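You operate a simulated robot arm through the tools that you are given. There is no shell and no other tool. Be economical: measure what you need, move in short steps, check, and stop when the job is done.

You run a simulated two-armed robot. Do the job below in one go: nothing can be reset, and whatever is moved stays where it is left.

Task
On the top of the finishing bench, fold the grey cloth in half.

The check looks at the end state, three seconds after you hand in, the way a careful person would. Anything else that was tipped, shoved, dropped, spilled or broken makes it a failure. Flat cloth is picked up by pressing the open fingertips on it (5 to 10 N) and closing them slowly along it; thin cloth reads only 2 to 8 mm in the jaws.

Robot
Two 7-joint arms with two-finger parallel grippers on one trunk, on a base that drives. Base frame: it is fixed to the floor where the robot stands at the start and does not move with it; the origin is under the middle of the robot, x ahead of it, y to its left, z up. Lengths are in mm, angles in rad, forces in N, time in s.
The left shoulder is at the start at [70, 134, 1151], the right one opposite. With the tool pointing down near the work surface each hand reaches from about 100 to 640 mm from the robot's upright axis, wherever it stands, measured 20 degrees to its own side. Places, roughly: top of the finishing bench [500, 600, 900]. Payload 1.57 kg a hand.
The tool frame of a hand sits at the grasp point between the pads (the TCP): z along the fingers, y along the line on which they close. The tips reach 30 mm beyond it. Largest opening 80 mm; finger width 17, thickness 12; the body of the gripper, 40 by 82 mm, starts 80 mm behind the TCP.
Orientation is told as [roll, pitch, yaw] about the base's x, y, z axes, in that order, counted from this pose: with the fingers straight down and closing along the base's y, the tool's x points along the base's -x, its y along +y and its z along -z.

Tools
- The arms move only by the tool apply_moves. It takes "left_commands", "right_commands" or both (then of equal length, played together; a hand with none holds still); each is a list of rows, each a list of 7 numbers: the shift along the base's x, y, z in mm, then the turn, a rotation vector about the base's x, y, z in rad, then the closure, from 0 (fully open) to 1 (shut). In form: [[dx, dy, dz, ax, ay, az, claw], ...]. A call has 1 to 12 rows; each row shifts and turns the commanded pose from where the row before left it. A row lasts 0.2 s, in which the tool goes at most 50 mm and 0.15 rad; a call with a longer step from one row to the next is refused whole, and so is a gripper value outside its range. A pose out of reach is approached as far as the arm can. The call stops where the force on the tool passes 40 N (or 10 N more than at its start, if that is more) or the arm is blocked; 0.2 s more then pass. Each finger travels about 153 mm/s and halts on what it meets, pressing with about 25 N; the grip force reading is that of the motor and also rises with nothing between the fingers. The clock runs only during rows and for 0.2 s after the last one: add rows that do not move to give the fingers time. The reply holds the time, the measured pose of the TCP, the force on the tool along the base axes, the opening and the grip force, in the units named above and with some noise, with the torque about the TCP (base axes, N m) and any sound that the robot's microphone picked up.
- Cameras (640 x 400 px; columns grow to the right, rows downward): "scene" is now at [119.1, 36.9, 1360.2]; the picture's right is [0.47, -0.89, 0.00], its down [-0.67, -0.35, -0.66] and it looks along [0.58, 0.31, -0.75] (base axes); focal length 293 px, centre (320, 200). "left" rides on the left gripper at [72, 7, -122] in its tool frame; the picture's right is [-0.09, 1.00, 0.00], its down [-0.84, -0.08, -0.54] and it looks along [-0.54, -0.05, 0.84] (tool axes); focal length 238 px, centre (320, 200). "right" rides on the right gripper at [72, -7, -122] in its tool frame; the picture's right is [0.09, 1.00, 0.00], its down [-0.84, 0.08, -0.54] and it looks along [-0.54, 0.05, 0.84] (tool axes); focal length 238 px, centre (320, 200). There is no depth. A picture from a camera that has moved, and an enlarged one, comes with that camera's place and axes in the base frame and with its lens.
- get_image(camera): a new picture of that camera. It takes no simulated time.
- raise_lower(by): slides the trunk up (or, below 0, down) by that many mm; the arms and the scene camera ride with it, the base frame stays. It gives what a move gives, with no picture.
- base_move(legs): drives the robot by 1 to 6 legs, each [ahead, left, turn to the left] in mm, mm and rad, along the robot's own axes; the way and the turn of a leg run together, so that a leg with both is an arc; at most 1500 mm and 3.142 rad a leg. The arms and the cameras ride along, it lands a little off, and it stops where it bumps. It gives what a move gives.
- aim_head(pan, tilt): turns the head with the scene camera to pan (to the left, within 1.501 rad either way) and tilt (down, from -0.506 to 1.204), counted from straight ahead of the robot. It gives what a move gives.
- inspect(camera, box): a new picture of the part [left, top, right, bottom] of that camera's present view, enlarged. It takes no simulated time.
- finish_job(): hands the job in; it is judged then, once.

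Work in short steps. Places have to be worked out from the pictures, the camera data and where the tool is seen: move nearer, look again, correct. Check each grasp and each placing, and mend what went wrong. You have 120 turns and 88 pictures in all, those below and enlarged ones among them. Open the grippers and draw the arms clear of the work before you hand the job in, unless the task says otherwise; then end with one line.

The tools are called after "Request:" as name(argument=value, ...) on one line, values as JSON. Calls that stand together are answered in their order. apply_moves: Moves the arms, as the interface text tells. Its arguments: {"type":"object","properties":{"left_commands":{"type":"array"},"right_commands":{"type":"array"}},"required":[]} The other tools are called the same way: raise_lower (by) slides the trunk up or down; base_move (legs) drives the base; aim_head (pan, tilt) turns the head that bears the scene camera; get_image (camera) takes a picture; inspect (camera, box) takes an enlarged picture of a part of a camera's view; finish_job () hands the job in.

At the start:

```text
time_s: 0.0
left_tool_pos: [390.8, 369.0, 1037.1]
left_tool_rot: [0.002, 0.0, -0.001]
left_wrist_force: [0.2, 1.3, 0.7]
left_wrist_torque: [-0.01, 0.02, 0.02]
left_finger_gap: 80.2
left_gripper_force: 0.0
right_tool_pos: [266.9, -32.8, 1009.1]
right_tool_rot: [-0.001, 0.0, 0.0]
right_wrist_force: [-0.3, 0.6, -0.8]
right_wrist_torque: [0.02, -0.02, 0.02]
right_finger_gap: 80.2
right_gripper_force: 0.0
trunk travel left (down, up): [-725.0, 215.0]
robot x, y, heading: [-4.3, -0.7, 0.002]
head pan, tilt: [0.483, 0.852]
```

scene: 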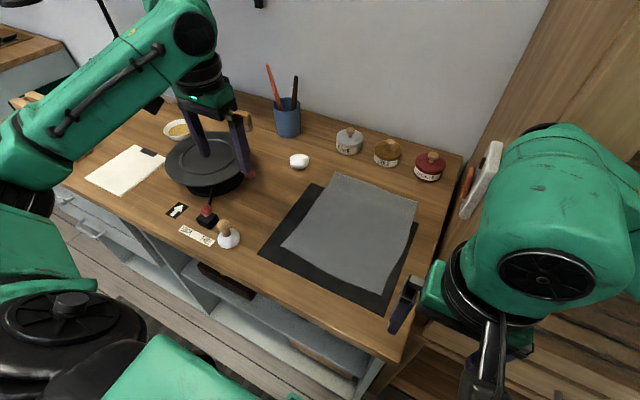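
right: 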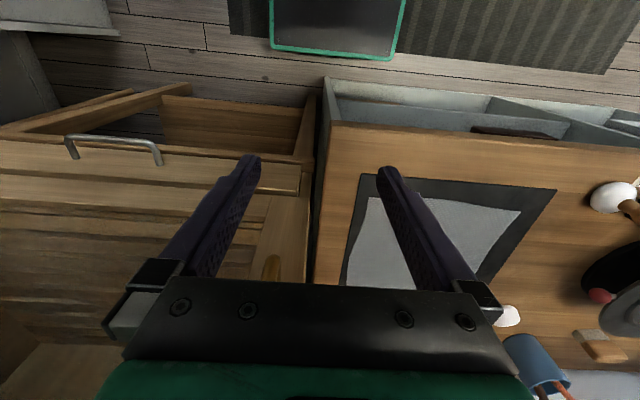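
left: 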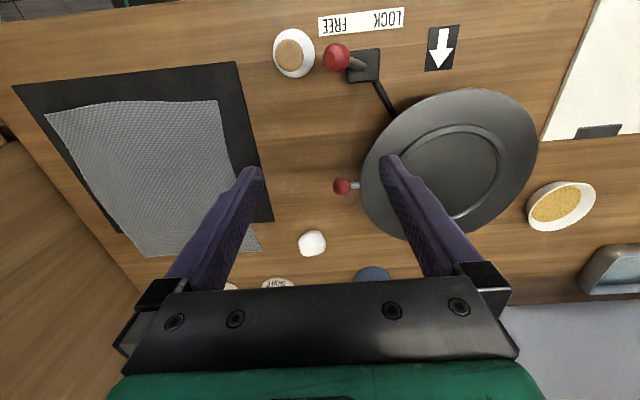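

The grey cloth lies on a dark mat at about x 340–570, y 40–235. I'll look closer to get its corners.

Request:
inspect(camera="scene", box=[240, 150, 440, 320])

Request:
inspect(camera="left", box=[0, 50, 300, 290])

```text
2.35 times, centred on (340, 235) of scene
camera zoom: at [119.1, 36.9, 1360.2], right [0.47, -0.89, 0.0], down [-0.67, -0.35, -0.66], along [0.58, 0.31, -0.75], focal length 690 px, centre (273, 118)
```

zoom: 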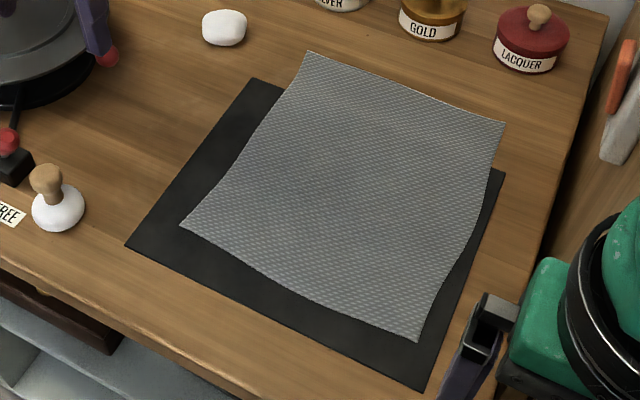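

```text
1.67 times, centred on (150, 170) of left
camera zoom: at [319.0, 375.3, 1159.2], right [0.09, 1.0, 0.0], down [0.84, -0.08, 0.54], along [0.54, -0.05, -0.84], focal length 397 px, centre (603, 250)
```

zoom: 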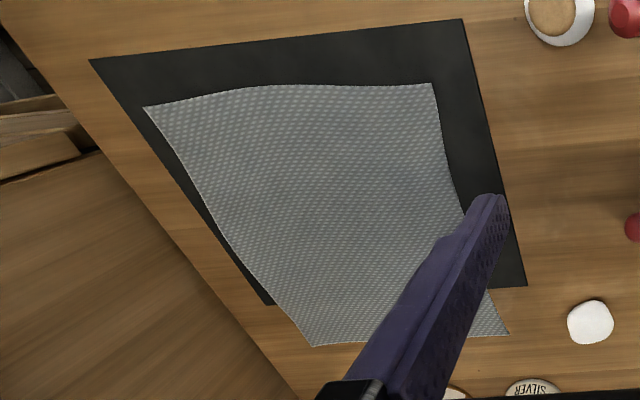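

Triangulating from both cameras gives a surface at z≈866 and cloth corners near (356,253), (356,42), (600,252) and (600,43). I'll bring the near edge onto the far edge. First I pull the left hand in and up, then slide the base left so the far edge is within reach of both hands.

Request:
apply_moves(left_commands=[[0, -40, 10, 0, 0, 0, 0], [0, -40, 0, 0, 0, 0, 0], [0, -40, 0, 0, 0, 0, 0]], right_commands=[[0, 0, 15, 0, 0, 0, 0], [0, 0, 15, 0, 0, 0, 0], [0, 0, 0, 0, 0, 0, 0]])

Request:
base_move(legs=[[0, 130, 0]])

Request:
get_image(camera="scene")

```text
time_s: 0.8
left_tool_pos: [391.4, 247.4, 1048.4]
left_tool_rot: [0.002, 0.003, 0.0]
left_wrist_force: [-0.7, 0.9, -0.3]
left_wrist_torque: [0.04, 0.02, 0.01]
left_finger_gap: 79.9
left_gripper_force: 0.1
right_tool_pos: [266.8, -34.3, 1038.5]
right_tool_rot: [0.002, 0.001, 0.001]
right_wrist_force: [0.2, -0.7, 0.6]
right_wrist_torque: [0.0, 0.03, 0.0]
right_finger_gap: 79.6
right_gripper_force: 0.0
trunk travel left (down, up): [-725.0, 215.0]
robot x, y, heading: [0.6, 2.2, -0.001]
head pan, tilt: [0.483, 0.852]
```

```text
time_s: 2.1
left_tool_pos: [381.5, 365.2, 1054.2]
left_tool_rot: [0.013, -0.011, -0.001]
left_wrist_force: [0.8, 0.2, 0.0]
left_wrist_torque: [-0.01, 0.02, 0.01]
left_finger_gap: 80.1
left_gripper_force: 0.1
right_tool_pos: [257.7, 83.4, 1041.9]
right_tool_rot: [0.017, -0.015, -0.004]
right_wrist_force: [0.0, -0.2, -0.8]
right_wrist_torque: [0.0, -0.02, -0.02]
right_finger_gap: 80.2
right_gripper_force: 0.2
trunk travel left (down, up): [-725.0, 215.0]
robot x, y, heading: [2.1, 130.8, -0.007]
head pan, tilt: [0.483, 0.852]
```

```text
82 pictures are left
camera scene: at [106.5, 150.0, 1362.4], right [0.46, -0.89, -0.01], down [-0.66, -0.34, -0.67], along [0.59, 0.32, -0.74], focal length 293 px, centre (320, 200)
```

scene: 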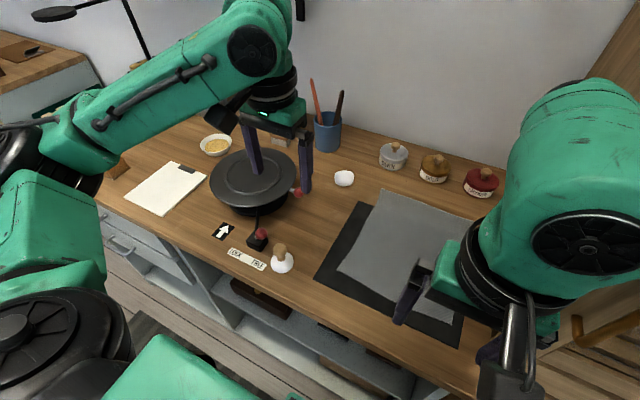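

The base has moved and all is clear. I'll point the head at the cloth and bring both hands above the near corners with the fingers partly closed, about 30 mm apart.

Request:
apply_moves(left_commands=[[-4, -35, -15, 0, 0, 0, 0.3], [-4, -35, -20, 0, 0, 0, 0.62], [-4, -35, -20, 0, 0, 0, 0.62], [-4, -32, -20, 0, 0, 0, 0.62], [0, 0, -20, 0, 0, 0, 0.62], [0, 0, 0, 0, 0, 0, 0.62]], right_commands=[[25, -4, -15, 0, 0, 0, 0.3], [25, -4, -15, 0, 0, 0, 0.62], [25, -4, -15, 0, 0, 0, 0.62], [25, -4, -20, 0, 0, 0, 0.62], [8, 0, -20, 0, 0, 0, 0.62], [0, 0, 0, 0, 0, 0, 0.62]])

Request:
aim_head(pan=0.0, tilt=0.9)

Request:
get_image(camera="scene")

Request:
get_image(camera="left")

Request:
get_image(camera="right")

```text
time_s: 3.6
left_tool_pos: [346.0, 275.2, 953.2]
left_tool_rot: [-0.01, -0.032, -0.032]
left_wrist_force: [-0.1, -0.9, -0.8]
left_wrist_torque: [0.02, 0.01, -0.01]
left_finger_gap: 30.5
left_gripper_force: 0.0
right_tool_pos: [353.2, 125.3, 961.7]
right_tool_rot: [-0.013, -0.054, 0.108]
right_wrist_force: [-1.0, -0.1, 0.4]
right_wrist_torque: [-0.01, 0.0, -0.03]
right_finger_gap: 30.4
right_gripper_force: 0.2
trunk travel left (down, up): [-725.0, 215.0]
robot x, y, heading: [-7.2, 147.0, 0.032]
head pan, tilt: [0.483, 0.852]
stopped in row 6 (left hand): the arm was blocked; the commanded pose is now the measured one
```

```text
time_s: 4.6
left_tool_pos: [347.7, 272.1, 956.6]
left_tool_rot: [-0.009, -0.043, -0.05]
left_wrist_force: [0.0, 0.5, -0.7]
left_wrist_torque: [0.0, 0.0, 0.02]
left_finger_gap: 30.6
left_gripper_force: 0.0
right_tool_pos: [352.2, 127.1, 960.4]
right_tool_rot: [-0.011, -0.048, 0.12]
right_wrist_force: [-0.2, 1.3, 0.3]
right_wrist_torque: [0.03, 0.03, 0.0]
right_finger_gap: 30.3
right_gripper_force: 0.0
trunk travel left (down, up): [-725.0, 215.0]
robot x, y, heading: [-1.9, 145.7, 0.034]
head pan, tilt: [0.0, 0.901]
```

```text
81 pictures are left
camera scene: at [13.3, 164.3, 1369.1], right [0.03, -1.0, 0.01], down [-0.73, -0.03, -0.68], along [0.68, 0.01, -0.73], focal length 293 px, centre (320, 200)
```

scene: 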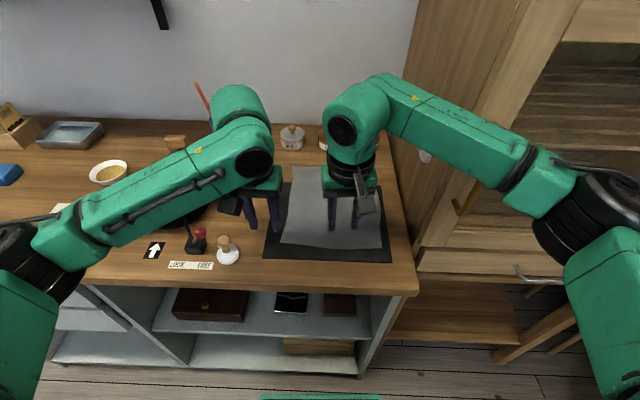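

```text
80 pictures are left
camera left: at [270.3, 282.4, 1075.1], right [0.14, 0.99, 0.0], down [0.81, -0.11, 0.58], along [0.57, -0.09, -0.82], focal length 238 px, centre (320, 200)
```

left: 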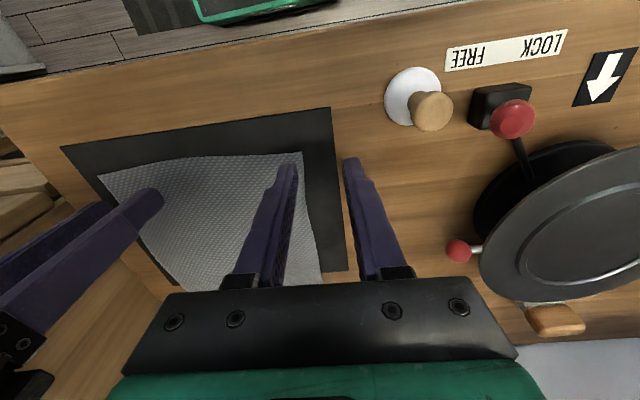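

```text
79 pictures are left
camera right: at [275.3, 112.9, 1078.1], right [-0.21, 0.98, -0.02], down [0.79, 0.18, 0.58], along [0.57, 0.11, -0.81], focal length 238 px, centre (320, 200)
```

right: 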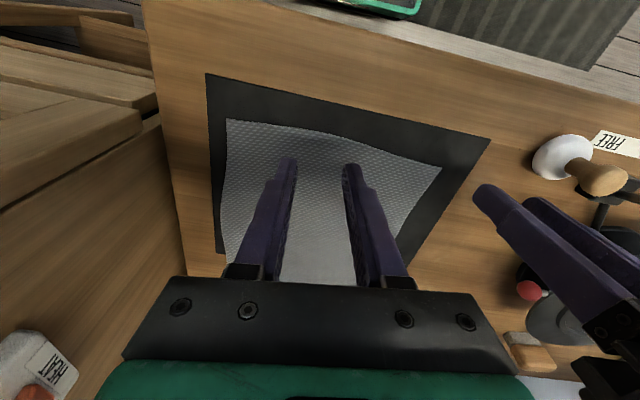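

The base was turned a little and the right hand is off from where I commanded it, so the right arm probably pushed against something, likely the cabinet. I'll look that way before moving further.

Request:
aim_head(pan=-0.7, tilt=0.5)

Request:
get_image(camera="scene")

```text
time_s: 5.6
left_tool_pos: [346.4, 271.6, 957.7]
left_tool_rot: [-0.009, -0.042, -0.047]
left_wrist_force: [-1.0, 0.2, -0.1]
left_wrist_torque: [-0.04, 0.0, 0.01]
left_finger_gap: 30.7
left_gripper_force: 0.0
right_tool_pos: [351.8, 127.3, 961.4]
right_tool_rot: [-0.012, -0.048, 0.118]
right_wrist_force: [-0.7, 0.4, -0.1]
right_wrist_torque: [0.02, -0.01, 0.03]
right_finger_gap: 30.6
right_gripper_force: 0.0
trunk travel left (down, up): [-725.0, 215.0]
robot x, y, heading: [-3.9, 146.4, 0.037]
head pan, tilt: [-0.7, 0.499]
```

```text
78 pictures are left
camera scene: at [6.8, 106.4, 1403.1], right [-0.62, -0.79, -0.04], down [-0.3, 0.29, -0.91], along [0.73, -0.55, -0.41], focal length 293 px, centre (320, 200)
```

scene: 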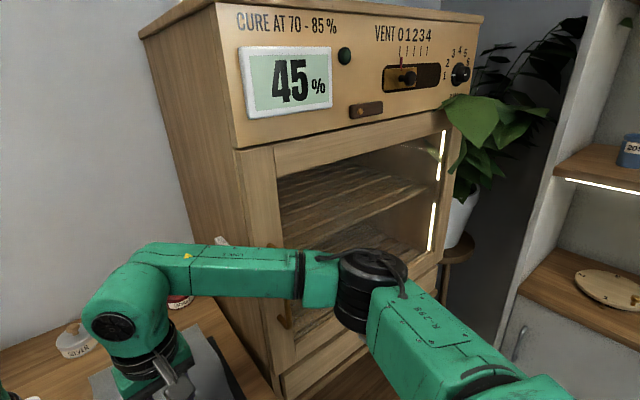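

The right elbow is up against the curing cabinet's front. I'll raise both hands and pull them back, then back the base off, straighten it and go further left so that elbow stays clear.

Request:
apply_moves(left_commands=[[-10, 0, 30, 0, 0, 0, 0.62], [-10, 0, 30, 0, 0, 0, 0.62], [-10, 0, 30, 0, 0, 0, 0.62], [0, 0, 10, 0, 0, 0, 0.62]], right_commands=[[-20, 0, 10, 0, 0, 0, 0.62], [-25, 0, 20, 0, 0, 0, 0.62], [-25, 0, 25, 0, 0, 0, 0.62], [-10, 0, 30, 0, 0, 0, 0.62]])

Request:
get_image(camera="scene")

```text
time_s: 6.0
left_tool_pos: [368.8, 260.0, 952.8]
left_tool_rot: [-0.012, -0.032, -0.126]
left_wrist_force: [1.1, 0.2, -0.2]
left_wrist_torque: [-0.03, 0.0, 0.03]
left_finger_gap: 30.5
left_gripper_force: 0.1
right_tool_pos: [362.9, 139.2, 945.8]
right_tool_rot: [-0.006, -0.024, 0.201]
right_wrist_force: [-0.2, -0.4, -0.5]
right_wrist_torque: [-0.02, 0.04, 0.0]
right_finger_gap: 30.3
right_gripper_force: 0.2
trunk travel left (down, up): [-725.0, 215.0]
robot x, y, heading: [-11.2, 144.0, 0.03]
head pan, tilt: [-0.7, 0.499]
stopped in row 1 (left hand): the arm was blocked; the commanded pose is now the measured one
```

```text
77 pictures are left
camera scene: at [6.9, 107.9, 1403.6], right [-0.62, -0.78, -0.04], down [-0.31, 0.29, -0.91], along [0.72, -0.55, -0.42], focal length 293 px, centre (320, 200)
```

scene: 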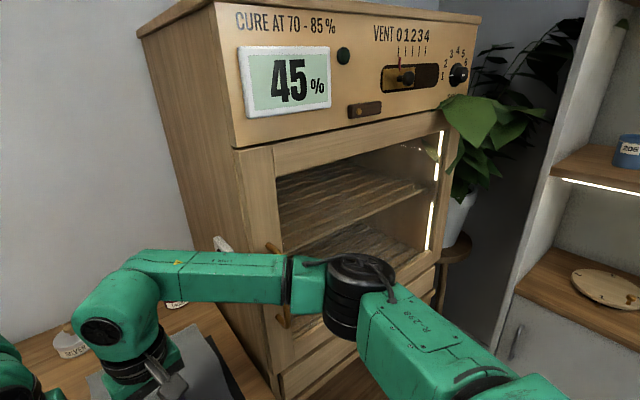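

Both arms moved oddly and the left reports being blocked. I'll look at the left arm next.

Request:
aim_head(pan=0.6, tilt=0.7)

Request:
get_image(camera="scene")

Request:
get_image(camera="left")

Request:
get_image(camera="right")

```text
time_s: 7.4
left_tool_pos: [367.9, 260.2, 955.8]
left_tool_rot: [-0.009, -0.038, -0.13]
left_wrist_force: [1.0, 0.0, 1.0]
left_wrist_torque: [0.02, -0.01, 0.02]
left_finger_gap: 30.5
left_gripper_force: 0.1
right_tool_pos: [362.3, 138.2, 945.5]
right_tool_rot: [-0.008, -0.024, 0.199]
right_wrist_force: [0.3, -0.4, -0.1]
right_wrist_torque: [0.02, 0.01, 0.02]
right_finger_gap: 30.4
right_gripper_force: 0.0
trunk travel left (down, up): [-725.0, 215.0]
robot x, y, heading: [-8.0, 145.4, 0.033]
head pan, tilt: [0.6, 0.7]
```

```text
76 pictures are left
camera scene: at [3.6, 213.2, 1384.3], right [0.59, -0.81, 0.06], down [-0.45, -0.39, -0.8], along [0.67, 0.45, -0.6], focal length 293 px, centre (320, 200)
```

scene: 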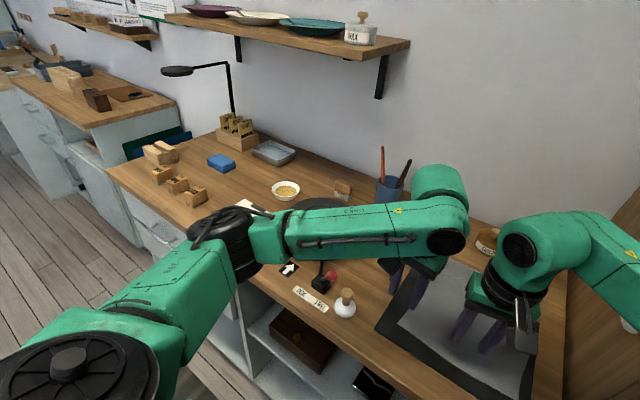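

```text
75 pictures are left
camera left: at [292.1, 277.5, 1074.4], right [0.22, 0.98, -0.01], down [0.8, -0.18, 0.57], along [0.56, -0.13, -0.82], focal length 238 px, centre (320, 200)
```

left: 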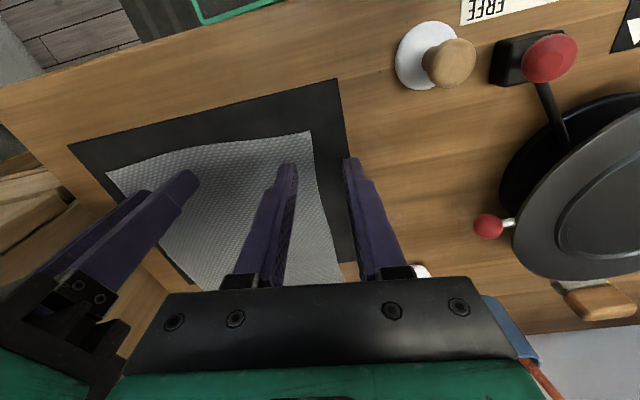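

```text
74 pictures are left
camera right: at [290.1, 118.6, 1064.8], right [-0.29, 0.96, -0.01], down [0.79, 0.24, 0.56], along [0.54, 0.15, -0.83], focal length 238 px, centre (320, 200)
```

right: 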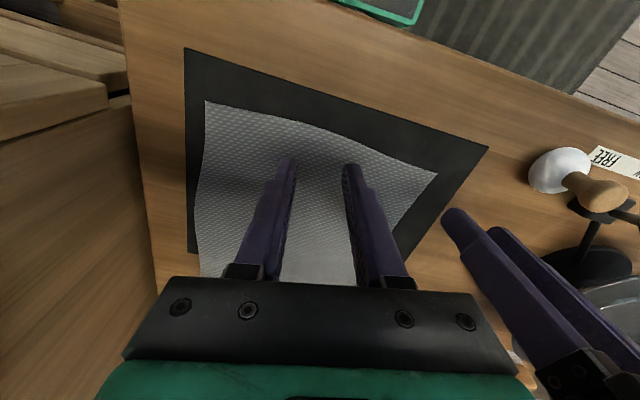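

The camera pose shows the trunk leaning back about 0.07 rad, so some part of an arm is pressing on something. I'll look at each elbow enlarged.

Request:
inspect(camera="scene", box=[150, 180, 350, 305])

Request:
inspect(camera="scene", box=[360, 150, 640, 400])

Request:
aim_head(pan=-0.6, tilt=0.9)

Request:
get_image(camera="scene")

```text
3.20 times, centred on (250, 242) of scene
camera zoom: at [3.6, 213.2, 1384.3], right [0.59, -0.81, 0.06], down [-0.45, -0.39, -0.8], along [0.67, 0.45, -0.6], focal length 938 px, centre (544, 64)
```

zoom: 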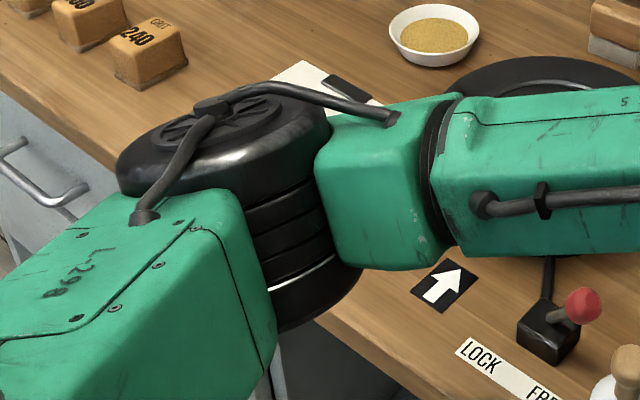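

```text
1.60 times, centred on (500, 275) of scene
camera zoom: at [3.6, 213.2, 1384.3], right [0.59, -0.81, 0.06], down [-0.45, -0.39, -0.8], along [0.67, 0.45, -0.6], focal length 469 px, centre (32, 80)
```

zoom: 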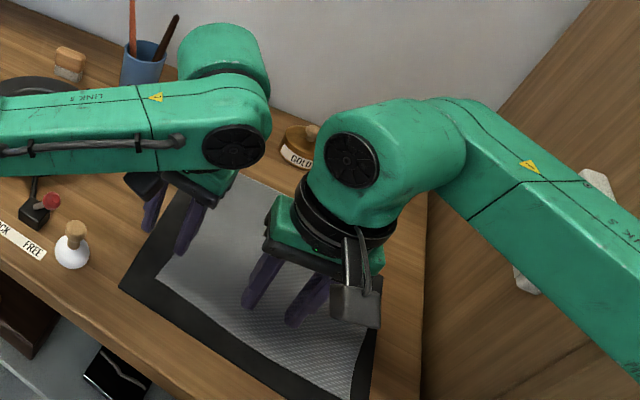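

```text
time_s: 8.8
left_tool_pos: [367.5, 261.4, 955.4]
left_tool_rot: [-0.012, -0.035, -0.126]
left_wrist_force: [0.9, -0.7, 0.1]
left_wrist_torque: [-0.01, 0.0, 0.02]
left_finger_gap: 30.7
left_gripper_force: 0.0
right_tool_pos: [363.5, 137.7, 944.8]
right_tool_rot: [-0.008, -0.021, 0.2]
right_wrist_force: [-1.0, 0.3, 0.2]
right_wrist_torque: [-0.05, -0.01, -0.02]
right_finger_gap: 30.8
right_gripper_force: 0.1
trunk travel left (down, up): [-725.0, 215.0]
robot x, y, heading: [-8.0, 147.4, 0.03]
head pan, tilt: [-0.6, 0.901]
```

```text
71 pictures are left
camera scene: at [0.2, 122.4, 1368.7], right [-0.53, -0.84, -0.03], down [-0.61, 0.41, -0.68], along [0.59, -0.34, -0.73], focal length 293 px, centre (320, 200)
```

scene: 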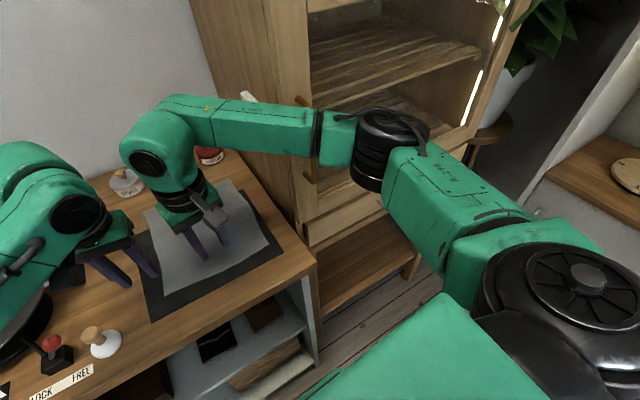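

The right forearm is leaning on the cabinet's door handle, and that is pushing the robot back. I'll back the base off 100 mm; the finger tips are about 50 mm above the top and clear of the other objects.

Request:
base_move(legs=[[-100, 0, 0]])

Request:
get_image(camera="scene")

```text
time_s: 9.6
left_tool_pos: [433.7, 279.2, 902.2]
left_tool_rot: [-0.03, 0.042, -0.144]
left_wrist_force: [-1.2, 6.5, -2.3]
left_wrist_torque: [-0.55, -0.19, 0.05]
left_finger_gap: 30.5
left_gripper_force: 0.1
right_tool_pos: [418.9, 174.2, 893.7]
right_tool_rot: [0.019, 0.073, 0.286]
right_wrist_force: [-24.1, 0.8, 37.7]
right_wrist_torque: [-1.85, 0.38, -0.56]
right_finger_gap: 28.9
right_gripper_force: 0.1
trunk travel left (down, up): [-725.0, 215.0]
robot x, y, heading: [-22.3, 154.3, 0.051]
head pan, tilt: [-0.6, 0.901]
stopped in leg 1: the robot was blocked; the commanded pose is now the measured one
```

```text
70 pictures are left
camera scene: at [45.4, 139.7, 1360.3], right [-0.52, -0.85, -0.01], down [-0.65, 0.4, -0.65], along [0.56, -0.33, -0.76], focal length 293 px, centre (320, 200)
```

scene: 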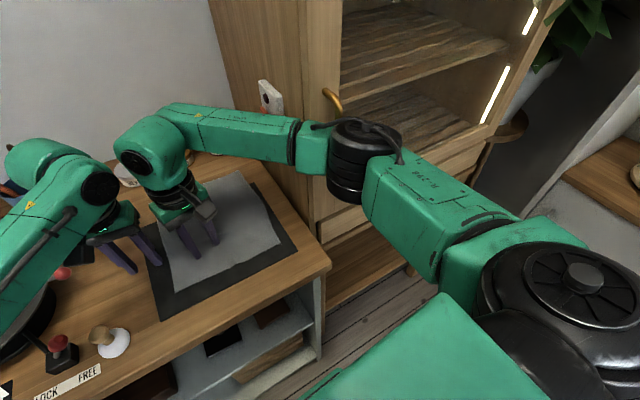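

The trunk is coming upright and the right fingers have touched down on the cloth. I'll raise the trunk to lift the hands clear.

Request:
raise_lower(by=80)

Request:
get_image(camera="scene")

```text
time_s: 10.7
left_tool_pos: [432.2, 286.2, 989.4]
left_tool_rot: [-0.048, 0.029, -0.151]
left_wrist_force: [-0.9, 0.1, -0.2]
left_wrist_torque: [0.02, -0.01, 0.01]
left_finger_gap: 30.4
left_gripper_force: 0.1
right_tool_pos: [416.5, 182.6, 974.6]
right_tool_rot: [-0.004, 0.07, 0.275]
right_wrist_force: [-0.3, 0.7, 0.5]
right_wrist_torque: [0.03, 0.02, 0.01]
right_finger_gap: 30.4
right_gripper_force: 0.0
trunk travel left (down, up): [-805.0, 135.0]
robot x, y, heading: [-10.8, 149.0, 0.049]
head pan, tilt: [-0.6, 0.901]
```

```text
69 pictures are left
camera scene: at [68.1, 158.9, 1439.6], right [-0.53, -0.85, 0.02], down [-0.65, 0.39, -0.65], along [0.55, -0.35, -0.76], focal length 293 px, centre (320, 200)
```

scene: 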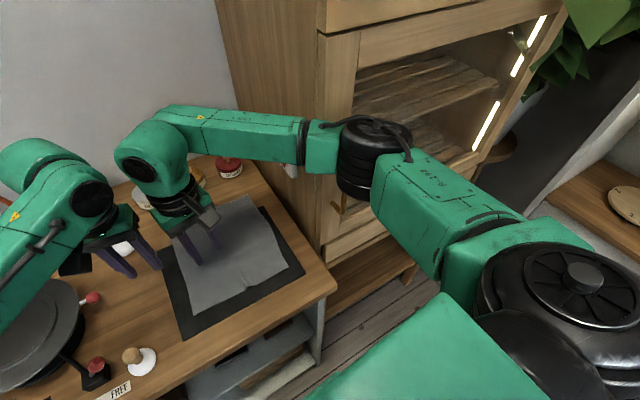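

The hands are free again, but the trunk still leans slightly left and back, so the right elbow is probably still touching the door. I'll try backing off again.

Request:
base_move(legs=[[-90, 0, 0]])

Request:
get_image(camera="scene")

```text
time_s: 11.8
left_tool_pos: [361.1, 258.7, 980.2]
left_tool_rot: [-0.03, 0.057, -0.158]
left_wrist_force: [0.7, 0.4, -1.2]
left_wrist_torque: [0.02, 0.1, 0.01]
left_finger_gap: 30.5
left_gripper_force: 0.1
right_tool_pos: [351.2, 148.9, 971.1]
right_tool_rot: [0.016, 0.076, 0.25]
right_wrist_force: [0.8, 0.1, 0.3]
right_wrist_torque: [-0.03, 0.07, -0.01]
right_finger_gap: 30.3
right_gripper_force: 0.0
trunk travel left (down, up): [-805.0, 135.0]
robot x, y, heading: [-104.9, 145.7, 0.035]
head pan, tilt: [-0.6, 0.901]
```

```text
68 pictures are left
camera scene: at [6.5, 124.6, 1437.6], right [-0.53, -0.85, 0.01], down [-0.66, 0.41, -0.63], along [0.53, -0.34, -0.78], focal length 293 px, centre (320, 200)
```

scene: 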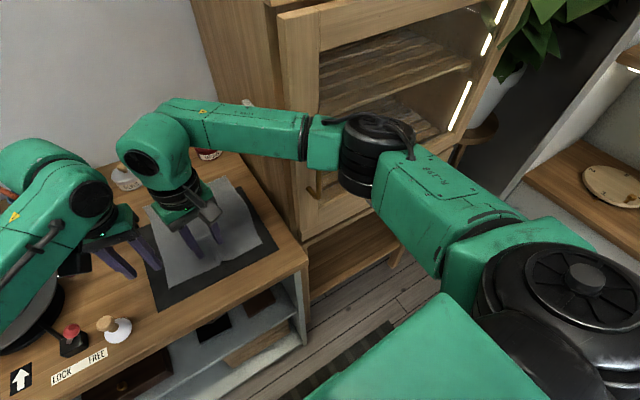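

The robot is nearly upright and free now. I'll square up the hands and lift them, staying back from the bench.

Request:
apply_moves(left_commands=[[-5, 0, 15, 0, 0, 0.05, 0.62], [-5, 0, 15, 0, 0, 0.05, 0.62], [-5, 0, 15, 0, -0.03, 0.05, 0.62], [0, 0, 0, 0, -0.02, 0.0, 0.62]], right_commands=[[-20, 0, 15, 0, 0, -0.08, 0.62], [-20, 0, 15, 0, 0, -0.08, 0.62], [-20, 0, 15, 0, -0.03, -0.08, 0.62], [-15, 0, 10, 0, -0.04, 0, 0.62]])

Request:
get_image(camera="scene")

```text
time_s: 12.8
left_tool_pos: [344.2, 246.4, 1026.9]
left_tool_rot: [-0.014, 0.01, -0.006]
left_wrist_force: [0.1, 1.0, -0.5]
left_wrist_torque: [-0.02, 0.01, 0.03]
left_finger_gap: 30.5
left_gripper_force: 0.1
right_tool_pos: [274.5, 135.3, 1025.2]
right_tool_rot: [0.029, 0.001, 0.009]
right_wrist_force: [0.6, 0.0, 0.5]
right_wrist_torque: [-0.01, 0.0, -0.01]
right_finger_gap: 30.6
right_gripper_force: 0.0
trunk travel left (down, up): [-805.0, 135.0]
robot x, y, heading: [-109.7, 141.9, 0.044]
head pan, tilt: [-0.6, 0.901]
```

```text
67 pictures are left
camera scene: at [6.8, 105.8, 1436.4], right [-0.53, -0.85, 0.0], down [-0.66, 0.42, -0.62], along [0.53, -0.33, -0.78], focal length 293 px, centre (320, 200)
```

scene: 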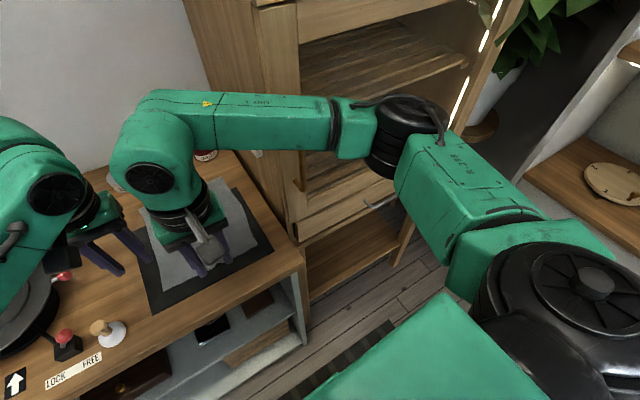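

The arms respond properly now. The cabinet occupies roughly x>400, y<-20, so I'll stand further left, turned a little to the right, which points the right elbow away from it. First I move sideways while still backed off, then turn.

Request:
base_move(legs=[[0, 150, 0], [0, 0, -0.39]])

Request:
aim_head(pan=0.1, tilt=0.85)

Request:
get_image(camera="scene")

```text
time_s: 15.4
left_tool_pos: [345.6, 216.3, 1025.8]
left_tool_rot: [-0.015, 0.01, -0.398]
left_wrist_force: [1.0, -0.1, 0.6]
left_wrist_torque: [-0.05, -0.02, -0.01]
left_finger_gap: 30.4
left_gripper_force: 0.0
right_tool_pos: [238.1, 140.4, 1025.2]
right_tool_rot: [0.027, 0.002, -0.378]
right_wrist_force: [-0.1, 0.4, -0.1]
right_wrist_torque: [0.07, -0.01, -0.03]
right_finger_gap: 30.3
right_gripper_force: 0.1
trunk travel left (down, up): [-805.0, 135.0]
robot x, y, heading: [-113.2, 296.8, -0.354]
head pan, tilt: [-0.6, 0.901]
```

```text
time_s: 16.4
left_tool_pos: [344.5, 217.1, 1026.1]
left_tool_rot: [-0.016, 0.01, -0.399]
left_wrist_force: [0.0, 1.0, 0.6]
left_wrist_torque: [0.05, -0.01, -0.02]
left_finger_gap: 30.3
left_gripper_force: 0.0
right_tool_pos: [237.3, 141.3, 1024.5]
right_tool_rot: [0.029, 0.003, -0.379]
right_wrist_force: [0.7, -0.3, -0.2]
right_wrist_torque: [0.01, 0.02, 0.0]
right_finger_gap: 30.5
right_gripper_force: 0.0
trunk travel left (down, up): [-805.0, 135.0]
robot x, y, heading: [-110.5, 293.0, -0.354]
head pan, tilt: [0.099, 0.85]
```

```text
66 pictures are left
camera scene: at [10.3, 258.1, 1440.3], right [-0.25, -0.97, 0.0], down [-0.73, 0.19, -0.66], along [0.64, -0.17, -0.75], focal length 293 px, centre (320, 200)
```

scene: 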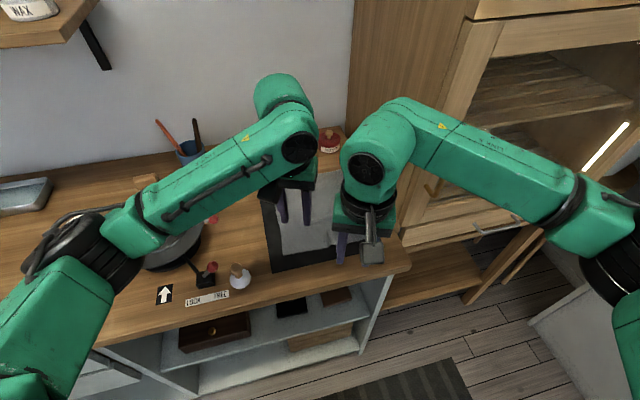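

The robot is upright and clear. I'll square the hands to the cloth and set their spacing to match its near corners, then drive in.

Request:
apply_moves(left_commands=[[-20, 2, 0, 0, 0, 0.1, 0.62], [-20, 2, 0, 0, 0, 0.1, 0.62], [-20, 2, 0, 0, 0, 0.1, 0.62], [-20, 4, 0, 0.015, -0.01, 0.1, 0.62], [0, 0, 0, 0, 0, 0, 0.62]], right_commands=[[5, -20, 0, 0, 0, 0.1, 0.62], [5, -20, 0, 0, 0, 0.1, 0.62], [5, -20, 0, 0, 0, 0.1, 0.62], [5, -14, 0, -0.03, 0, 0.08, 0.62], [0, 0, 0, 0, 0, 0, 0.62]])

Request:
base_move(legs=[[103, 38, 0]])

Request:
get_image(camera="scene")

```text
time_s: 17.6
left_tool_pos: [264.1, 227.0, 1026.3]
left_tool_rot: [0.0, 0.001, 0.004]
left_wrist_force: [-0.2, -0.2, -0.5]
left_wrist_torque: [0.0, -0.01, -0.02]
left_finger_gap: 30.4
left_gripper_force: 0.0
right_tool_pos: [258.5, 66.2, 1023.8]
right_tool_rot: [-0.003, 0.002, 0.001]
right_wrist_force: [1.1, 1.0, -0.6]
right_wrist_torque: [0.02, -0.01, 0.0]
right_finger_gap: 30.3
right_gripper_force: 0.1
trunk travel left (down, up): [-805.0, 135.0]
robot x, y, heading: [-109.0, 297.0, -0.353]
head pan, tilt: [0.099, 0.85]
```

```text
time_s: 18.8
left_tool_pos: [373.7, 228.9, 1027.3]
left_tool_rot: [-0.003, 0.0, 0.001]
left_wrist_force: [-0.1, -0.3, -0.3]
left_wrist_torque: [0.02, 0.02, 0.01]
left_finger_gap: 30.7
left_gripper_force: 0.1
right_tool_pos: [367.0, 68.8, 1025.3]
right_tool_rot: [-0.004, -0.001, 0.001]
right_wrist_force: [0.9, 0.9, -0.2]
right_wrist_torque: [0.04, -0.03, 0.01]
right_finger_gap: 30.6
right_gripper_force: 0.1
trunk travel left (down, up): [-805.0, 135.0]
robot x, y, heading: [-2.7, 295.1, -0.347]
head pan, tilt: [0.099, 0.85]
```

```text
65 pictures are left
camera scene: at [119.0, 261.8, 1440.5], right [-0.25, -0.97, 0.0], down [-0.73, 0.19, -0.66], along [0.64, -0.17, -0.75], focal length 293 px, centre (320, 200)
```

scene: 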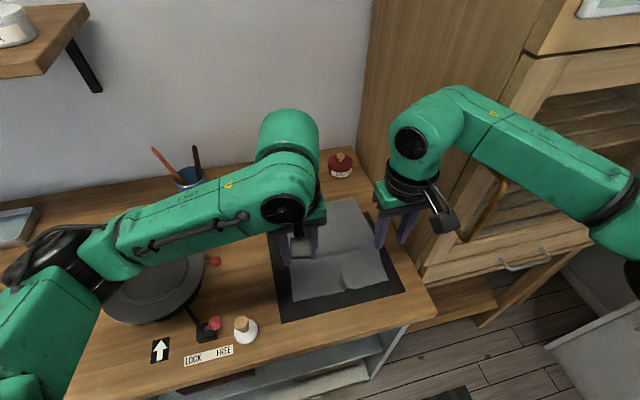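

No lean this time. The cloth may have been rucked when the fingers touched it, so I'll check it with the hand cameras.

Request:
get_image(camera="left")

Request:
get_image(camera="right")

Request:
inspect(camera="scene", box=[240, 170, 440, 330])

```text
64 pictures are left
camera left: at [301.2, 236.2, 1149.0], right [0.09, 1.0, 0.0], down [0.84, -0.07, 0.54], along [0.54, -0.05, -0.84], focal length 238 px, centre (320, 200)
```

left: 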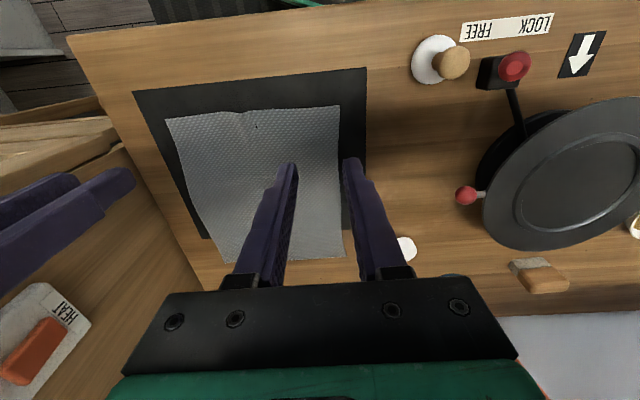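

```text
63 pictures are left
camera right: at [294.8, 63.5, 1146.4], right [-0.09, 1.0, 0.0], down [0.84, 0.08, 0.54], along [0.54, 0.05, -0.84], focal length 238 px, centre (320, 200)
```

right: 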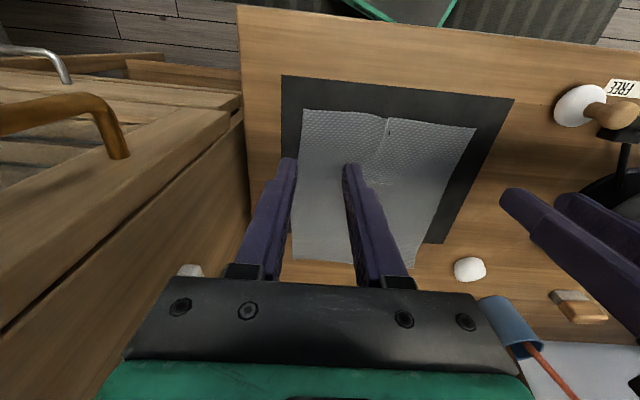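

```text
2.50 times, centred on (340, 250) of scene
camera zoom: at [119.0, 261.8, 1440.5], right [-0.25, -0.97, 0.0], down [-0.73, 0.19, -0.66], along [0.64, -0.17, -0.75], focal length 733 px, centre (270, 75)
```

zoom: 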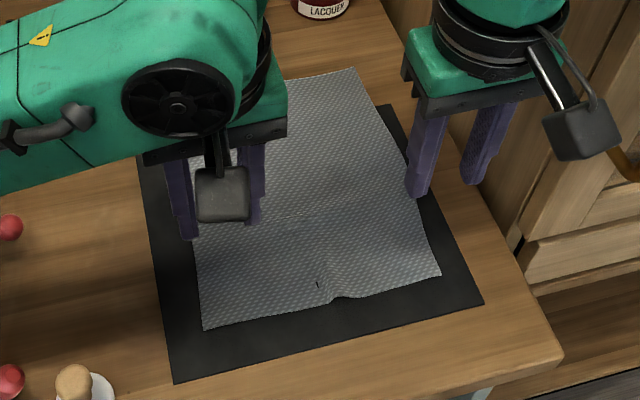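

The near corners are now at about (360,252) and (356,50), and the far ones at (600,251) and (595,43), with only a small ripple in the middle of the near edge. The hands sit over the near corners, so I'll lower them to just above the cloth.

Request:
apply_moves(left_commands=[[-2, 0, -30, 0, 0, 0, 0.62], [0, 0, -30, 0, 0, 0, 0.62], [0, 0, -30, 0, 0, 0, 0.62], [0, 0, -23, 0, 0, 0, 0.62], [0, 0, 0, 0, 0, 0, 0.62]], right_commands=[[0, 3, -30, 0, 0, 0, 0.62], [0, 0, -30, 0, 0, 0, 0.62], [0, 0, -30, 0, 0, 0, 0.62], [0, 0, -21, 0, 0, 0, 0.62], [0, 0, 0, 0, 0, 0, 0.62]])

Request:
get_image(camera="left")

Request:
get_image(camera="right")

```text
time_s: 20.0
left_tool_pos: [371.2, 227.9, 913.3]
left_tool_rot: [-0.002, 0.001, 0.001]
left_wrist_force: [0.9, 0.7, -0.4]
left_wrist_torque: [0.01, -0.01, 0.01]
left_finger_gap: 30.1
left_gripper_force: 0.1
right_tool_pos: [366.1, 71.1, 912.1]
right_tool_rot: [0.001, 0.001, 0.002]
right_wrist_force: [-0.2, 0.2, -0.6]
right_wrist_torque: [0.01, -0.01, 0.01]
right_finger_gap: 30.5
right_gripper_force: 0.0
trunk travel left (down, up): [-805.0, 135.0]
robot x, y, heading: [-5.4, 294.0, -0.348]
head pan, tilt: [0.099, 0.85]
```

```text
61 pictures are left
camera left: at [299.3, 234.5, 1035.0], right [0.09, 1.0, 0.0], down [0.84, -0.08, 0.54], along [0.54, -0.05, -0.84], focal length 238 px, centre (320, 200)
```

left: 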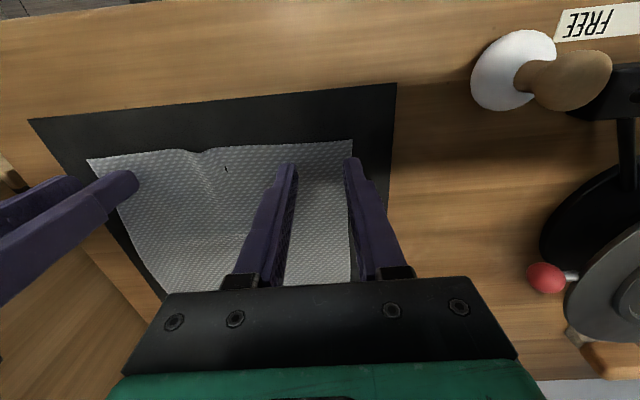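

```text
60 pictures are left
camera right: at [294.2, 64.6, 1034.4], right [-0.09, 1.0, 0.0], down [0.84, 0.08, 0.54], along [0.54, 0.05, -0.84], focal length 238 px, centre (320, 200)
```

right: 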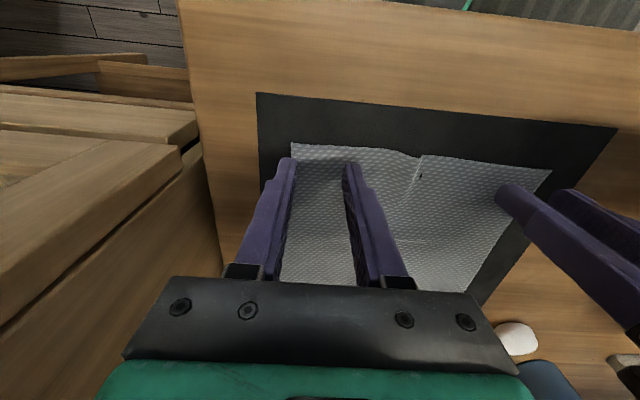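

The tips are about 15 mm above the cloth and the outer fingers sit right at its side edges. I'll shift both inward 6 mm and come down gently to feel for contact.

Request:
apply_moves(left_commands=[[0, -6, 0, 0, 0, 0, 0.62], [0, 0, -8, 0, 0, 0, 0.62], [0, 0, -4, 0, 0, 0, 0.62], [0, 0, -2, 0, 0, 0, 0.62], [0, 0, 0, 0, 0, 0, 0.62]], right_commands=[[0, 6, 0, 0, 0, 0, 0.62], [0, 0, -7, 0, 0, 0, 0.62], [0, 0, -4, 0, 0, 0, 0.62], [0, 0, -2, 0, 0, 0, 0.62], [0, 0, 0, 0, 0, 0, 0.62]])

```text
time_s: 21.2
left_tool_pos: [371.8, 222.0, 898.4]
left_tool_rot: [-0.001, 0.003, 0.002]
left_wrist_force: [0.2, 0.1, 0.7]
left_wrist_torque: [-0.03, -0.03, 0.0]
left_finger_gap: 30.2
left_gripper_force: 0.2
right_tool_pos: [368.9, 75.4, 900.0]
right_tool_rot: [-0.003, 0.001, 0.001]
right_wrist_force: [-0.8, -0.6, 0.0]
right_wrist_torque: [0.0, 0.01, -0.02]
right_finger_gap: 30.6
right_gripper_force: 0.1
trunk travel left (down, up): [-805.0, 135.0]
robot x, y, heading: [0.2, 296.3, -0.347]
head pan, tilt: [0.099, 0.85]
```

No contact yet; I'll continue down in 1 mm steps.

Request:
apply_moves(left_commands=[[0, 0, -1, 0, 0, 0, 0.62], [0, 0, -1, 0, 0, 0, 0.62], [0, 0, 0, 0, 0, 0, 0.62]], right_commands=[[0, 0, -2, 0, 0, 0, 0.62], [0, 0, -2, 0, 0, 0, 0.62], [0, 0, 0, 0, 0, 0, 0.62]])

```text
time_s: 22.0
left_tool_pos: [370.7, 220.9, 897.3]
left_tool_rot: [0.0, 0.002, 0.002]
left_wrist_force: [0.4, 0.3, -0.2]
left_wrist_torque: [-0.01, 0.04, -0.01]
left_finger_gap: 30.2
left_gripper_force: 0.1
right_tool_pos: [367.2, 75.7, 895.6]
right_tool_rot: [-0.003, 0.002, 0.0]
right_wrist_force: [-0.2, -0.4, -0.5]
right_wrist_torque: [0.0, 0.0, 0.0]
right_finger_gap: 30.2
right_gripper_force: 0.0
trunk travel left (down, up): [-805.0, 135.0]
robot x, y, heading: [-1.2, 294.6, -0.356]
head pan, tilt: [0.099, 0.85]
```

Request:
apply_moves(left_commands=[[0, 0, -1.5, 0, 0, 0, 0.62], [0, 0, -1, 0, 0, 0, 0.62], [0, 0, 0, 0, 0, 0, 0.62]], right_commands=[[0, 0, -1, 0, 0, 0, 0.62], [0, 0, 0, 0, 0, 0, 0.62], [0, 0, 0, 0, 0, 0, 0.62]])

```text
time_s: 22.8
left_tool_pos: [371.7, 221.2, 895.2]
left_tool_rot: [0.0, 0.002, 0.001]
left_wrist_force: [0.6, 0.2, 0.4]
left_wrist_torque: [0.01, -0.01, -0.02]
left_finger_gap: 30.2
left_gripper_force: 0.0
right_tool_pos: [366.8, 75.3, 895.1]
right_tool_rot: [-0.001, 0.001, -0.001]
right_wrist_force: [0.5, -0.6, 0.3]
right_wrist_torque: [0.0, 0.02, 0.0]
right_finger_gap: 30.5
right_gripper_force: 0.0
trunk travel left (down, up): [-805.0, 135.0]
robot x, y, heading: [-1.3, 292.3, -0.349]
head pan, tilt: [0.099, 0.85]
```

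Request:
apply_moves(left_commands=[[0, 0, -1, 0, 0, 0, 0.62], [0, 0, -0.7, 0, 0, 0, 0.62], [0, 0, 0, 0, 0, 0, 0.62]], right_commands=[[0, 0, -1, 0, 0, 0, 0.62], [0, 0, -0.7, 0, 0, 0, 0.62], [0, 0, 0, 0, 0, 0, 0.62]])

```text
time_s: 23.6
left_tool_pos: [371.7, 221.3, 895.1]
left_tool_rot: [0.002, -0.001, 0.002]
left_wrist_force: [2.7, -1.7, 3.4]
left_wrist_torque: [0.04, -0.07, -0.03]
left_finger_gap: 30.2
left_gripper_force: 0.0
right_tool_pos: [368.1, 75.7, 893.7]
right_tool_rot: [-0.003, -0.002, 0.001]
right_wrist_force: [1.3, -0.6, 9.2]
right_wrist_torque: [-0.03, -0.03, 0.05]
right_finger_gap: 30.5
right_gripper_force: 0.1
trunk travel left (down, up): [-805.0, 135.0]
robot x, y, heading: [-4.7, 295.0, -0.353]
head pan, tilt: [0.099, 0.85]
```

Contact: 3 N on the left, 9 N on the right. I'll press a little more with the left and close both slowly.

Request:
apply_moves(left_commands=[[0, 0, -0.5, 0, 0, 0, 0.62], [0, 0, 0, 0, 0, 0, 0.66], [0, 0, 0, 0, 0, 0, 0.7], [0, 0, 0, 0, 0, 0, 0.74], [0, 0, 0, 0, 0, 0, 0.78], [0, 0, 0, 0, 0, 0, 0.82], [0, 0, 0, 0, 0, 0, 0.86], [0, 0, 0, 0, 0, 0, 0.9], [0, 0, 0, 0, 0, 0, 0.94], [0, 0, 0, 0, 0, 0, 0.97], [0, 0, 0, 0, 0, 0, 1], [0, 0, 0, 0, 0, 0, 1]], right_commands=[[0, 0, 0, 0, 0, 0, 0.62], [0, 0, 0, 0, 0, 0, 0.66], [0, 0, 0, 0, 0, 0, 0.7], [0, 0, 0, 0, 0, 0, 0.74], [0, 0, 0, 0, 0, 0, 0.78], [0, 0, 0, 0, 0, 0, 0.82], [0, 0, 0, 0, 0, 0, 0.86], [0, 0, 0, 0, 0, 0, 0.9], [0, 0, 0, 0, 0, 0, 0.94], [0, 0, 0, 0, 0, 0, 0.97], [0, 0, 0, 0, 0, 0, 1], [0, 0, 0, 0, 0, 0, 1]])

Request:
get_image(camera="left")

Request:
get_image(camera="right")

```text
time_s: 26.2
left_tool_pos: [369.9, 222.9, 893.8]
left_tool_rot: [-0.003, 0.001, 0.002]
left_wrist_force: [1.0, -2.1, 13.4]
left_wrist_torque: [-0.02, -0.03, -0.02]
left_finger_gap: 1.7
left_gripper_force: 23.8
right_tool_pos: [366.9, 78.1, 894.4]
right_tool_rot: [-0.002, 0.0, 0.002]
right_wrist_force: [-0.3, 6.9, 3.9]
right_wrist_torque: [0.2, 0.04, 0.02]
right_finger_gap: 1.8
right_gripper_force: 23.5
trunk travel left (down, up): [-805.0, 135.0]
robot x, y, heading: [-4.2, 294.1, -0.349]
head pan, tilt: [0.099, 0.85]
```

```text
59 pictures are left
camera left: at [297.9, 228.8, 1015.9], right [0.09, 1.0, 0.0], down [0.84, -0.08, 0.54], along [0.54, -0.05, -0.84], focal length 238 px, centre (320, 200)
```

left: 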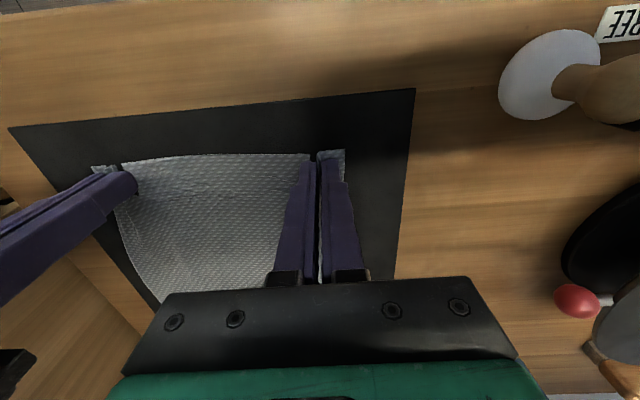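

```text
58 pictures are left
camera right: at [293.7, 71.4, 1015.5], right [-0.09, 1.0, 0.0], down [0.84, 0.08, 0.54], along [0.54, 0.05, -0.84], focal length 238 px, centre (320, 200)
```

right: 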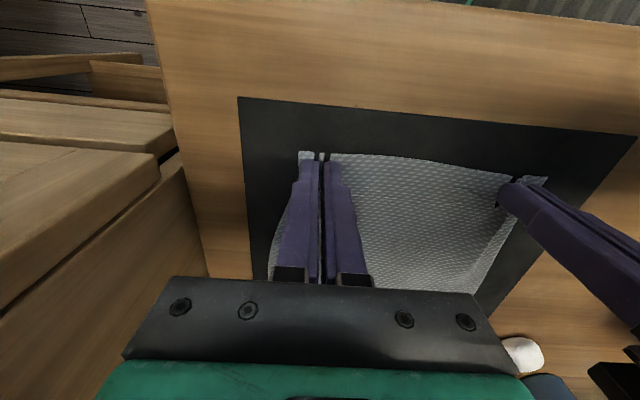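

Both jaws read about 1.8 mm, and a ruck is visible between the pads. I'll lift 40 mm and check that the cloth comes along.

Request:
apply_moves(left_commands=[[0, 0, 10, 0, 0, 0, 1], [2, 0, 15, 0, 0, 0, 1], [3, 0, 15, 0, 0, 0, 1], [0, 0, 0, 0, 0, 0, 1]], right_commands=[[0, 0, 10, 0, 0, 0, 1], [2, 0, 15, 0, 0, 0, 1], [3, 0, 15, 0, 0, 0, 1], [0, 0, 0, 0, 0, 0, 1]])

Request:
inspect(camera="scene", box=[230, 150, 450, 330])

Request:
get_image(camera="left")

```text
time_s: 27.2
left_tool_pos: [377.5, 220.9, 932.6]
left_tool_rot: [-0.001, 0.002, 0.001]
left_wrist_force: [-0.3, -6.7, -0.7]
left_wrist_torque: [-0.2, 0.01, 0.0]
left_finger_gap: 1.9
left_gripper_force: 23.3
right_tool_pos: [372.5, 74.8, 933.7]
right_tool_rot: [0.0, 0.0, 0.001]
right_wrist_force: [-0.5, 7.9, 0.0]
right_wrist_torque: [0.22, -0.01, 0.02]
right_finger_gap: 1.8
right_gripper_force: 23.2
trunk travel left (down, up): [-805.0, 135.0]
robot x, y, heading: [-2.0, 295.5, -0.347]
head pan, tilt: [0.099, 0.85]
```

```text
2.22 times, centred on (340, 240) of scene
camera zoom: at [119.7, 258.0, 1440.3], right [-0.25, -0.97, 0.0], down [-0.73, 0.19, -0.66], along [0.64, -0.17, -0.75], focal length 652 px, centre (276, 111)
```

zoom: 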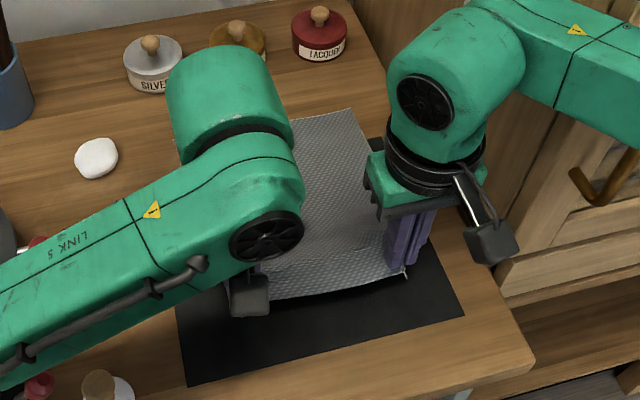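

```text
56 pictures are left
camera left: at [304.3, 227.7, 1055.2], right [0.09, 1.0, 0.0], down [0.84, -0.08, 0.54], along [0.54, -0.05, -0.84], focal length 238 px, centre (320, 200)
```

left: 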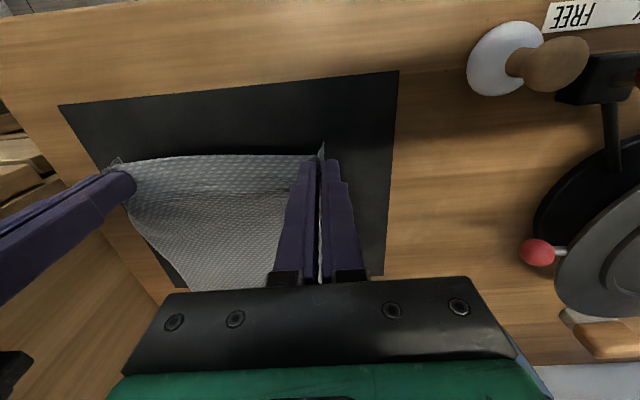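

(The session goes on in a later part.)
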